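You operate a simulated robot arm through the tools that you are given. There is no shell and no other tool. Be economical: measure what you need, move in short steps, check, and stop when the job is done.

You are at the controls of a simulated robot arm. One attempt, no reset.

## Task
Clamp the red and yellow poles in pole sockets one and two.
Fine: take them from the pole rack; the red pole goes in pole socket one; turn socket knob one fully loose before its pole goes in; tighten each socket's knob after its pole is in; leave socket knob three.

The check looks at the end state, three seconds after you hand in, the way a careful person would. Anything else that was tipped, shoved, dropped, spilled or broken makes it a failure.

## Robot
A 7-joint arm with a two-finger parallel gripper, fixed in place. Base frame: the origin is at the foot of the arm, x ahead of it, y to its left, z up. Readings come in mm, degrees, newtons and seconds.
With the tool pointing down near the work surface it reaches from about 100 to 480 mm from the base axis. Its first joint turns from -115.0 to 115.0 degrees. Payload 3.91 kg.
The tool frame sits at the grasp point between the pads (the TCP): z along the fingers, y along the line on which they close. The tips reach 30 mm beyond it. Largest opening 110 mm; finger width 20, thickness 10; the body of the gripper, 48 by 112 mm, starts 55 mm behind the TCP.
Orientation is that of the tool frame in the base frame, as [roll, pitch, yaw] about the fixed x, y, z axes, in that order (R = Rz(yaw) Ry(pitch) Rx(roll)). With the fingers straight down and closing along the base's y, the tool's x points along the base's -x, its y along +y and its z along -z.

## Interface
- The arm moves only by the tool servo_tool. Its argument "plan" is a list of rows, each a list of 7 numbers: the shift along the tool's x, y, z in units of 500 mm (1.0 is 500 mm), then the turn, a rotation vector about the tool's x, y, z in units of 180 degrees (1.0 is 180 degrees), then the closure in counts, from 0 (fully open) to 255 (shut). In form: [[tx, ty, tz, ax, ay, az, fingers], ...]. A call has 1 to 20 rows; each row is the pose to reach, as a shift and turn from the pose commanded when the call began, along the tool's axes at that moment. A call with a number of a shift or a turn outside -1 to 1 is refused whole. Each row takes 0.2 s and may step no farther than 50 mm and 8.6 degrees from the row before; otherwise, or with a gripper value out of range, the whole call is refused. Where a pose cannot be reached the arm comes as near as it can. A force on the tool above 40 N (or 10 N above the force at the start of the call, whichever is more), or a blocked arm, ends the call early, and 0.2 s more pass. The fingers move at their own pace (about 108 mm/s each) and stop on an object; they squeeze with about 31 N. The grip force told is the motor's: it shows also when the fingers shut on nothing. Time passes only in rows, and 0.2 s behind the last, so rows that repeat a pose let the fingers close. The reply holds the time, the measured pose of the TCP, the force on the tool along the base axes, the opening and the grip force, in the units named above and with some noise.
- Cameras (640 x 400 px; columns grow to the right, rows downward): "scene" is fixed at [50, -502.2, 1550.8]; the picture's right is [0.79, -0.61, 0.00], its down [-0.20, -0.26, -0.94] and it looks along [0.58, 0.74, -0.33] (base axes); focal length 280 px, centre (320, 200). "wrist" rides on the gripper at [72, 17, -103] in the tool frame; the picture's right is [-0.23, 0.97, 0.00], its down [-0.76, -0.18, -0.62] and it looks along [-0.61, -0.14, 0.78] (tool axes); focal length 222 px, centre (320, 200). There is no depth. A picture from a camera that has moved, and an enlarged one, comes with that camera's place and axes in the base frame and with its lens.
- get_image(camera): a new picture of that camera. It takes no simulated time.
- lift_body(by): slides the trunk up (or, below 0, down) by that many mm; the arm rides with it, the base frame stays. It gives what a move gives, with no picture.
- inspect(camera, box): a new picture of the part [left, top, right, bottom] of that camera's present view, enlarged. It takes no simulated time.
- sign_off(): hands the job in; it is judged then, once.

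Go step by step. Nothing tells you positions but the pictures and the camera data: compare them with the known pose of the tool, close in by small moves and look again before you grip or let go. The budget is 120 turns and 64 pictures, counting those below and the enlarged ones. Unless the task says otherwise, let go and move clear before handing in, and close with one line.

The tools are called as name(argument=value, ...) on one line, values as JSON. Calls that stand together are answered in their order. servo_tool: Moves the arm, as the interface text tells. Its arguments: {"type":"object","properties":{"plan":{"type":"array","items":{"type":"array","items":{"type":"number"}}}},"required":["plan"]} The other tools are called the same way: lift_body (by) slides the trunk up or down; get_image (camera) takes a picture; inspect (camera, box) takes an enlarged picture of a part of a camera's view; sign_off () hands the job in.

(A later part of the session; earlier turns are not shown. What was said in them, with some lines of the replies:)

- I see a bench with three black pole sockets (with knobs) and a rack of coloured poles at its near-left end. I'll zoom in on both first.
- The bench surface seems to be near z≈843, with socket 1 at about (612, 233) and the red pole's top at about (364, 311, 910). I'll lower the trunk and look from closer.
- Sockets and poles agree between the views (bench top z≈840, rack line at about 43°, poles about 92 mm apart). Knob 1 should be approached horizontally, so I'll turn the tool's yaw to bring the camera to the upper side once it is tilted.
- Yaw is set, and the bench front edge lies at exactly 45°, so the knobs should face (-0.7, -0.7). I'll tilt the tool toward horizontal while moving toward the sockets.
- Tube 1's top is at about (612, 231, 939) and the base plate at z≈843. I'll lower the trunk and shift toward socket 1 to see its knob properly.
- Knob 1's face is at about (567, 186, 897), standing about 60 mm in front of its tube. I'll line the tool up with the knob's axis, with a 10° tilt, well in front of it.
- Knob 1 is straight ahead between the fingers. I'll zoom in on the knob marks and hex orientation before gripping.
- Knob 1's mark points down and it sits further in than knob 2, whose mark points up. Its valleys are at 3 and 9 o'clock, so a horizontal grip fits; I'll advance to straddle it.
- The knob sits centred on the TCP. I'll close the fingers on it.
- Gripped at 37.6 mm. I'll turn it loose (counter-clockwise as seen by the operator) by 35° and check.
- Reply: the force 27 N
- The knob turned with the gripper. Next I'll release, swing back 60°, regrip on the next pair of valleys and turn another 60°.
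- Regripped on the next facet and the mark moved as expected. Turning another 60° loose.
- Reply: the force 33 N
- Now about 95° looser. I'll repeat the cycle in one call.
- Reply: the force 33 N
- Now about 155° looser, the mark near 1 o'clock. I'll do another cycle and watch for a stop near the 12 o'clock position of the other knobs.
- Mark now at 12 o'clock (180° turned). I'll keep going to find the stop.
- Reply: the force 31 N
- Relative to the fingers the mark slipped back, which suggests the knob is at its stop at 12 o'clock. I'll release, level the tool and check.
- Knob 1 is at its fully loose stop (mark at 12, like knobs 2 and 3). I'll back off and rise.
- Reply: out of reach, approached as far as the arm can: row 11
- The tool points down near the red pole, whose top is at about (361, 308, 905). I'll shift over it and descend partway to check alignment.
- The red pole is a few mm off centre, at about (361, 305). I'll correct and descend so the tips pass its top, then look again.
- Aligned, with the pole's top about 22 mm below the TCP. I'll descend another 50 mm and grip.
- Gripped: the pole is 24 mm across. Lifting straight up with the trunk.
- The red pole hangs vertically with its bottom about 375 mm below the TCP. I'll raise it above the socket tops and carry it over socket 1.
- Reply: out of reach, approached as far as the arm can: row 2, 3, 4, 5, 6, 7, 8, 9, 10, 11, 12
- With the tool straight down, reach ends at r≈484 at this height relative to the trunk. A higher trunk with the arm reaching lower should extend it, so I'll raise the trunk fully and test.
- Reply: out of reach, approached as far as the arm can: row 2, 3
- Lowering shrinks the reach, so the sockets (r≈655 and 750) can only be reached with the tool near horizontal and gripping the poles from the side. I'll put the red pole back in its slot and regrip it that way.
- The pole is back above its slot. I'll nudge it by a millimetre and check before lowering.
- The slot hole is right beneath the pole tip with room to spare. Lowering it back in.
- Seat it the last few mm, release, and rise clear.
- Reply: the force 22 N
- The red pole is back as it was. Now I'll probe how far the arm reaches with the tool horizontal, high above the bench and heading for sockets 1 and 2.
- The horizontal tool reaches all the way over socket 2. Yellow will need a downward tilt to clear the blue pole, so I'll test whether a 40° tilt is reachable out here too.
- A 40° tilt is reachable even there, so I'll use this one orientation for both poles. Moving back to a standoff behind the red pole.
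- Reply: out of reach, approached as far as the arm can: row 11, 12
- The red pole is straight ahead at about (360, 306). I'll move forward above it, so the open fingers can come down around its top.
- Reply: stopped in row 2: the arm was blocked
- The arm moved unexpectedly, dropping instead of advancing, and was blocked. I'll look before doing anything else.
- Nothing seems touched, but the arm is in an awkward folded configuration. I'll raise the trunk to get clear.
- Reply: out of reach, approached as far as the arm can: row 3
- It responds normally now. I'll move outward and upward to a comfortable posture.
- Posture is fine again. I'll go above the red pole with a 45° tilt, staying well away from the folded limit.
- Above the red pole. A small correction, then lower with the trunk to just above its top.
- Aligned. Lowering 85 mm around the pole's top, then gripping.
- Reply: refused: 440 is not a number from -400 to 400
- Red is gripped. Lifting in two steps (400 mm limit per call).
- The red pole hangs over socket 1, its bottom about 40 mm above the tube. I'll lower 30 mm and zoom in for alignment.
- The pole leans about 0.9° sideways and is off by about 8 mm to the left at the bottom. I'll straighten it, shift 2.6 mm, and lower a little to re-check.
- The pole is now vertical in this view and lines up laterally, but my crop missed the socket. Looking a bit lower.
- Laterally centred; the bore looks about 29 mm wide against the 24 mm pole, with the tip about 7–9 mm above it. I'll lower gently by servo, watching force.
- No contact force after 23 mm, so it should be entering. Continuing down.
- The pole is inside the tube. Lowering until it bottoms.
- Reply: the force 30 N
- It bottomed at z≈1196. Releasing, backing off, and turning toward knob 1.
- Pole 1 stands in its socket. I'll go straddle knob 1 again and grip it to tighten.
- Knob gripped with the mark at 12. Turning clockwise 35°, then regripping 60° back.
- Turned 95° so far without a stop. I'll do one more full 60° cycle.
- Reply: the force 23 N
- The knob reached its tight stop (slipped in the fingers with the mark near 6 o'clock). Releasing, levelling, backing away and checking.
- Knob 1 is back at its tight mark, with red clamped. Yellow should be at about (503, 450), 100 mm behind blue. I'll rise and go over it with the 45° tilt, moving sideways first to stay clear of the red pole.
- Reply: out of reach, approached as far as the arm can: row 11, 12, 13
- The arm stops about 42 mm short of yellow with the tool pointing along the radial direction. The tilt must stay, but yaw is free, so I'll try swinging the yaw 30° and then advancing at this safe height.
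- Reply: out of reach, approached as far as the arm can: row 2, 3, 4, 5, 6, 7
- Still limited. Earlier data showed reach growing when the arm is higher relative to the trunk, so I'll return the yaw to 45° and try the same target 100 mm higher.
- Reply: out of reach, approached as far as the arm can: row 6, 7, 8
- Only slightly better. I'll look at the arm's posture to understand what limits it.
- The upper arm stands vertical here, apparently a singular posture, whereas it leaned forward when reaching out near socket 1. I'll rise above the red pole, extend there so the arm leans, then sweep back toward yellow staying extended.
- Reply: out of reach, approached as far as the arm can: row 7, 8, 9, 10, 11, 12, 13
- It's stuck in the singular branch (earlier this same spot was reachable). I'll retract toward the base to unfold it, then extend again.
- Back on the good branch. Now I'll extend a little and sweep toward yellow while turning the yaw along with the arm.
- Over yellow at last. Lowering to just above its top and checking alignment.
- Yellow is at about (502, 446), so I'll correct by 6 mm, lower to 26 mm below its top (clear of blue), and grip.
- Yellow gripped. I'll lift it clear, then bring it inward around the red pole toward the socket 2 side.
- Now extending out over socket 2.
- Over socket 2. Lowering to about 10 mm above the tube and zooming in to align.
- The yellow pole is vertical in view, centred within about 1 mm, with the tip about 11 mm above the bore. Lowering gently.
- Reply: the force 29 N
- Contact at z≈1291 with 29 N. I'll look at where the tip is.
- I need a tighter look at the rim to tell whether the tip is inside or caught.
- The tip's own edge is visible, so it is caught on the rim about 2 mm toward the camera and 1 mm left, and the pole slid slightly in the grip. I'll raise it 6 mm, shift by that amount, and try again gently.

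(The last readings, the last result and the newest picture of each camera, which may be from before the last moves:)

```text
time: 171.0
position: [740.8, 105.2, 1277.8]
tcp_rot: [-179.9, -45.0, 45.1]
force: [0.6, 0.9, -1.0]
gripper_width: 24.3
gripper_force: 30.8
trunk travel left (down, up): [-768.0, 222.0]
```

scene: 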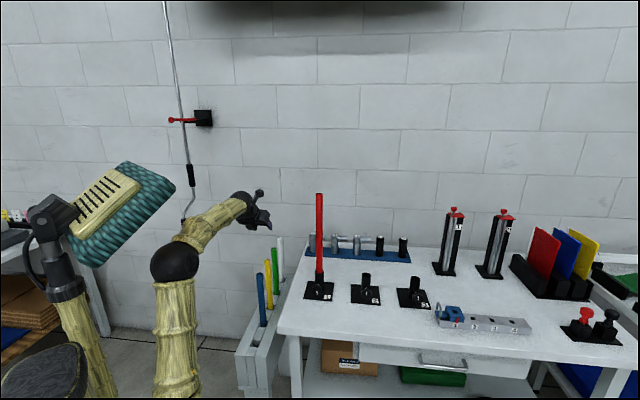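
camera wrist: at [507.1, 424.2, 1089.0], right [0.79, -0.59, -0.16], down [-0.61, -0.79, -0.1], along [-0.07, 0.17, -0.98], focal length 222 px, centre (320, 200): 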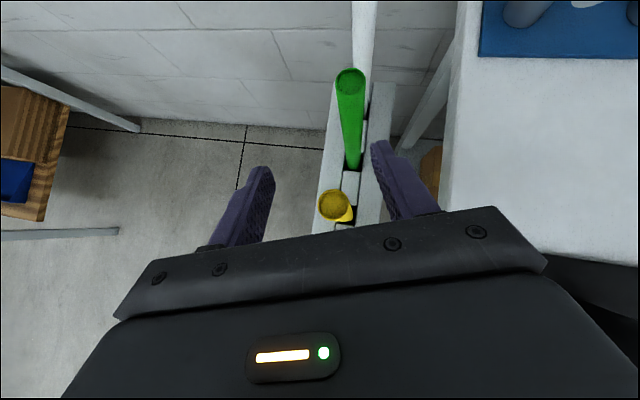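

No force and 13 mm lower than before: it's in. Continuing down.

servo_tool(plan=[[-0.008, 0, 0.008, 0, 0, 0, 255], [-0.016, 0, 0.016, 0, 0, 0, 255], [-0.024, 0, 0.024, 0, 0, 0, 255], [-0.032, 0, 0.032, 0, 0, 0, 255], [-0.04, 0, 0.04, 0, 0, 0, 255], [-0.048, 0, 0.048, 0, 0, 0, 255], [-0.056, 0, 0.056, 0, 0, 0, 255], [-0.064, 0, 0.064, 0, 0, 0, 255], [-0.072, 0, 0.072, 0, 0, 0, 255], [-0.08, 0, 0.08, 0, 0, 0, 255], [-0.086, 0, 0.086, 0, 0, 0, 255], [-0.086, 0, 0.086, 0, 0, 0, 255]])

```text
time: 173.6
position: [742.1, 105.0, 1217.8]
tcp_rot: [179.9, -45.1, 45.1]
force: [0.3, -1.0, -1.3]
gripper_width: 24.3
gripper_force: 31.4
trunk travel left (down, up): [-768.0, 222.0]
```

servo_tool(plan=[[-0.004, 0, 0.004, 0, 0, 0, 255], [-0.008, 0, 0.008, 0, 0, 0, 255], [-0.012, 0, 0.012, 0, 0, 0, 255], [-0.016, 0, 0.016, 0, 0, 0, 255], [-0.02, 0, 0.02, 0, 0, 0, 255], [-0.024, 0, 0.024, 0, 0, 0, 255], [-0.024, 0, 0.024, 0, 0, 0, 255]])

```text
time: 175.2
position: [739.9, 105.2, 1205.5]
tcp_rot: [179.6, -45.5, 45.3]
force: [-0.5, -0.3, 22.8]
gripper_width: 24.5
gripper_force: 31.0
trunk travel left (down, up): [-768.0, 222.0]
```

Yellow is bottomed. Releasing, backing off, and lining up with knob 2 the same way as for knob 1.

servo_tool(plan=[[0, 0, 0, 0, 0, 0, 200], [0, 0, 0, 0, 0, 0, 130], [0, 0, 0, 0, 0, 0, 80], [0, 0, -0.05, 0, 0, 0, 80], [0, 0, -0.12, 0, 0, 0, 80], [0, 0, -0.2, 0, 0, 0, 80], [-0.04, 0, -0.24, 0, 0.03, 0, 80], [-0.08, 0, -0.26, 0, 0.07, 0, 80], [-0.12, 0, -0.27, 0, 0.11, 0, 80], [-0.15, 0, -0.28, 0, 0.15, 0, 80], [-0.17, 0, -0.283, 0, 0.194, 0, 80], [-0.17, 0, -0.283, 0, 0.194, 0, 80]])

lift_body(by=-305)

get_image(camera="wrist")

```text
time: 177.8
position: [628.4, -8.2, 1240.8]
tcp_rot: [179.8, -80.0, 45.0]
force: [0.5, 0.0, -0.3]
gripper_width: 75.6
gripper_force: 0.1
trunk travel left (down, up): [-768.0, 222.0]
```

```text
time: 180.9
position: [627.8, -9.2, 936.6]
tcp_rot: [179.8, -79.9, 45.2]
force: [0.1, 0.8, 0.0]
gripper_width: 75.3
gripper_force: 0.1
trunk travel left (down, up): [-463.0, 527.0]
```

```text
5 pictures are left
camera wrist: at [576.2, -83.5, 1024.4], right [0.66, -0.72, -0.22], down [-0.65, -0.4, -0.64], along [0.37, 0.57, -0.73], focal length 222 px, centre (320, 200)
```

wrist: 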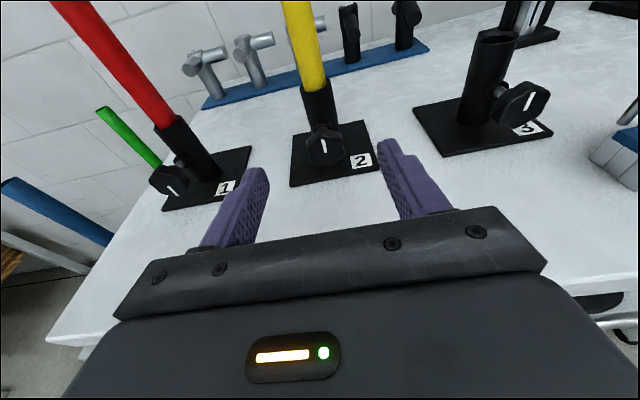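

Knob 2 appears in the same relative spot as knob 1 did, mark at 12 (loose). Advancing and gripping it.

servo_tool(plan=[[-0.022, 0, 0.04, 0, 0, 0, 93], [-0.0446, -0.001, 0.08, 0, 0, 0, 93], [-0.0446, -0.001, 0.12, 0, 0, 0, 93], [-0.0446, -0.001, 0.16, 0, 0, 0, 93], [-0.0446, -0.001, 0.19, 0, 0, 0, 93], [-0.0446, -0.001, 0.19, 0, 0, 0, 93], [-0.0446, -0.001, 0.19, 0, 0, 0, 180], [-0.0446, -0.001, 0.19, 0, 0, 0, 255], [-0.0446, -0.001, 0.19, 0, 0, 0, 255]])

inspect(camera="wrist", box=[220, 90, 420, 250])

```text
time: 182.9
position: [691.2, 54.7, 897.3]
tcp_rot: [179.8, -79.9, 45.0]
force: [6.5, -0.6, 2.4]
gripper_width: 38.0
gripper_force: 44.8
trunk travel left (down, up): [-463.0, 527.0]
```

```text
2.50 times, centred on (320, 170) of wrist
camera zoom: at [638.8, -20.5, 985.6], right [0.66, -0.72, -0.22], down [-0.65, -0.4, -0.64], along [0.37, 0.57, -0.73], focal length 555 px, centre (320, 275)
```

zoom: 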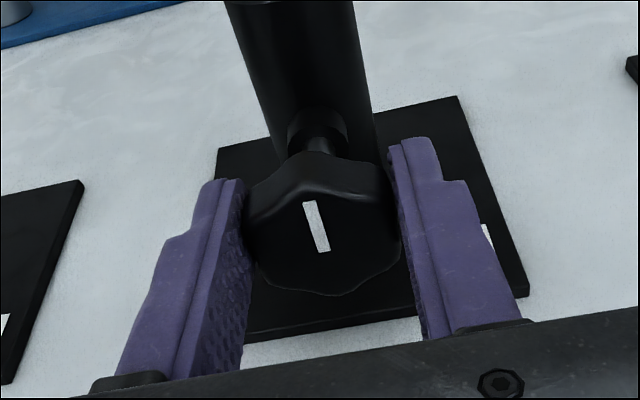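

Identical grip. Running the same tightening sequence: 35°, then 60°.

servo_tool(plan=[[0, 0, 0, 0.0068, 0, 0.0383, 255], [0, 0, 0, 0.0135, 0, 0.0766, 255], [0, 0, 0, 0.0203, 0, 0.1149, 255], [0, 0, 0, 0.027, 0, 0.1532, 255], [0, 0, 0, 0.0338, 0, 0.1915, 255], [0, 0, 0, 0.0338, 0, 0.1915, 110], [0, 0, 0, 0.0338, 0, 0.1915, 110], [0, 0, 0, 0.0255, 0, 0.1446, 110], [0, 0, 0, 0.0173, 0, 0.0977, 110], [0, 0, 0, 0.009, 0, 0.0508, 110], [0, 0, 0, 0.0007, 0, 0.0039, 110], [0, 0, 0, -0.0076, 0, -0.043, 110], [0, 0, 0, -0.0158, 0, -0.0899, 110], [0, 0, 0, -0.0241, 0, -0.1368, 110], [0, 0, 0, -0.0241, 0, -0.1368, 255], [0, 0, 0, -0.0241, 0, -0.1368, 255], [0, 0, 0, -0.0241, 0, -0.1368, 255]])

servo_tool(plan=[[0, 0, 0, 0.0083, 0, 0.0469, 255], [0, 0, 0, 0.0165, 0, 0.0938, 255], [0, 0, 0, 0.0248, 0, 0.1407, 255], [0, 0, 0, 0.0331, 0, 0.1876, 255], [0, 0, 0, 0.0414, 0, 0.2345, 255], [0, 0, 0, 0.0496, 0, 0.2814, 255], [0, 0, 0, 0.0579, 0, 0.3283, 255], [0, 0, 0, 0.0579, 0, 0.3283, 255]])

```text
time: 186.5
position: [690.7, 57.4, 895.8]
tcp_rot: [110.8, -63.2, 112.1]
force: [-16.7, 6.8, -12.5]
gripper_width: 37.8
gripper_force: 45.1
trunk travel left (down, up): [-463.0, 527.0]
```

```text
time: 188.3
position: [694.0, 52.9, 895.0]
tcp_rot: [-104.0, -53.6, -28.0]
force: [14.9, -3.6, -8.6]
gripper_width: 37.9
gripper_force: 45.0
trunk travel left (down, up): [-463.0, 527.0]
```

Matches knob 1's behaviour. Two more cycles to reach the tight stop.

servo_tool(plan=[[0, 0, 0, 0, 0, 0, 110], [0, 0, 0, 0, 0, 0, 110], [0, 0, 0, -0.0083, 0, -0.0469, 110], [0, 0, 0, -0.0165, 0, -0.0938, 110], [0, 0, 0, -0.0248, 0, -0.1407, 110], [0, 0, 0, -0.0331, 0, -0.1876, 110], [0, 0, 0, -0.0414, 0, -0.2345, 110], [0, 0, 0, -0.0496, 0, -0.2814, 110], [0, 0, 0, -0.0579, 0, -0.3283, 110], [0, 0, 0, -0.0579, 0, -0.3283, 255], [0, 0, 0, -0.0579, 0, -0.3283, 255], [0, 0, 0, -0.0579, 0, -0.3283, 255], [0, 0, 0, -0.0496, 0, -0.2814, 255], [0, 0, 0, -0.0414, 0, -0.2345, 255], [0, 0, 0, -0.0331, 0, -0.1876, 255], [0, 0, 0, -0.0248, 0, -0.1407, 255], [0, 0, 0, -0.0165, 0, -0.0938, 255], [0, 0, 0, -0.0083, 0, -0.0469, 255], [0, 0, 0, 0, 0, 0, 255], [0, 0, 0, 0, 0, 0, 255]])

servo_tool(plan=[[0, 0, 0, 0, 0, 0, 110], [0, 0, 0, 0, 0, 0, 110], [0, 0, 0, -0.0083, 0, -0.0469, 110], [0, 0, 0, -0.0165, 0, -0.0938, 110], [0, 0, 0, -0.0248, 0, -0.1407, 110], [0, 0, 0, -0.0331, 0, -0.1876, 110], [0, 0, 0, -0.0414, 0, -0.2345, 110], [0, 0, 0, -0.0496, 0, -0.2814, 110], [0, 0, 0, -0.0579, 0, -0.3283, 110], [0, 0, 0, -0.0579, 0, -0.3283, 255], [0, 0, 0, -0.0579, 0, -0.3283, 255], [0, 0, 0, -0.0579, 0, -0.3283, 255], [0, 0, 0, -0.0496, 0, -0.2814, 255], [0, 0, 0, -0.0414, 0, -0.2345, 255], [0, 0, 0, -0.0331, 0, -0.1876, 255], [0, 0, 0, -0.0248, 0, -0.1407, 255], [0, 0, 0, -0.0165, 0, -0.0938, 255], [0, 0, 0, -0.0083, 0, -0.0469, 255], [0, 0, 0, 0, 0, 0, 255], [0, 0, 0, 0, 0, 0, 255]])

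servo_tool(plan=[[0, 0, 0, 0, 0, 0, 93], [0, 0, 0, 0, 0, 0, 93], [0, 0, 0, -0.0068, 0, -0.0383, 93], [0, 0, 0, -0.0135, 0, -0.0766, 93], [0, 0, 0, -0.0203, 0, -0.1149, 93], [0, 0, 0, -0.027, 0, -0.1532, 93], [0, 0, 0, -0.0338, 0, -0.1915, 93], [-0.0174, 0, -0.0985, -0.0338, 0, -0.1915, 93], [-0.0348, 0, -0.197, -0.0338, 0, -0.1915, 93], [-0.0348, 0, -0.197, -0.0338, 0, -0.1915, 93]])

get_image(camera="wrist")

```text
time: 192.5
position: [695.0, 53.7, 895.5]
tcp_rot: [-104.0, -53.7, -28.3]
force: [28.6, -4.3, 4.6]
gripper_width: 37.8
gripper_force: 44.3
trunk travel left (down, up): [-463.0, 527.0]
```

```text
time: 196.7
position: [692.2, 51.5, 895.9]
tcp_rot: [-104.0, -53.6, -28.0]
force: [11.7, -8.3, -3.1]
gripper_width: 37.9
gripper_force: 44.8
trunk travel left (down, up): [-463.0, 527.0]
```

```text
time: 198.9
position: [620.1, -15.7, 898.1]
tcp_rot: [179.6, -79.9, 45.3]
force: [0.0, -0.3, 0.4]
gripper_width: 70.0
gripper_force: 0.1
trunk travel left (down, up): [-463.0, 527.0]
```

```text
3 pictures are left
camera wrist: at [566.9, -91.4, 987.9], right [0.66, -0.72, -0.22], down [-0.65, -0.4, -0.64], along [0.37, 0.57, -0.73], focal length 222 px, centre (320, 200)
```

wrist: 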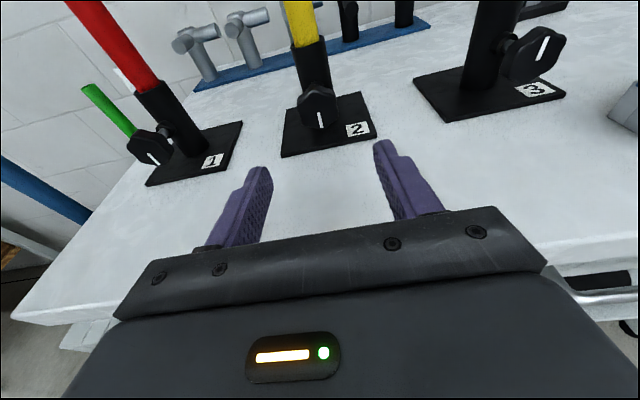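

Knob 2's mark is now at 6 o'clock, tight like knob 1. I'll move clear and take a final look.

servo_tool(plan=[[0, 0, -0.06, 0, 0, 0, 93], [0, 0, -0.12, 0, 0, 0, 93], [0, 0, -0.18, 0, 0, 0, 93]])

lift_body(by=350)

inspect(camera="scene", box=[230, 170, 450, 350])

```text
time: 199.7
position: [557.6, -80.0, 914.4]
tcp_rot: [179.8, -79.9, 45.2]
force: [-0.3, -0.4, -0.9]
gripper_width: 69.6
gripper_force: 0.1
trunk travel left (down, up): [-463.0, 527.0]
```

```text
time: 203.1
position: [557.4, -78.8, 1263.8]
tcp_rot: [179.7, -79.9, 45.2]
force: [0.5, 0.0, 0.9]
gripper_width: 69.8
gripper_force: 0.1
trunk travel left (down, up): [-813.0, 177.0]
```

```text
2.22 times, centred on (340, 260) of scene
camera zoom: at [50.0, -502.2, 1550.8], right [0.79, -0.61, 0.0], down [-0.2, -0.26, -0.94], along [0.58, 0.74, -0.33], focal length 621 px, centre (276, 67)
```

zoom: 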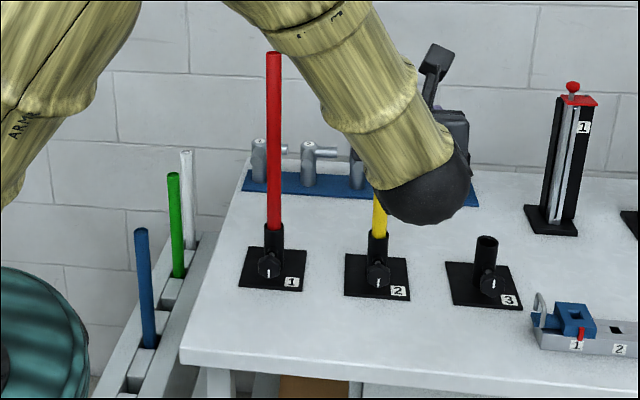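

Red stands in socket one and yellow in socket two. Both knobs are tight, knob three is untouched, the rest is undisturbed, and the gripper is clear. Handing in.

sign_off()

```text
The job is handed in.
```

The red pole is clamped in pole socket one and the yellow pole in pole socket two; knob one was fully loosened first, both knobs are turned tight, and knob three was left alone.
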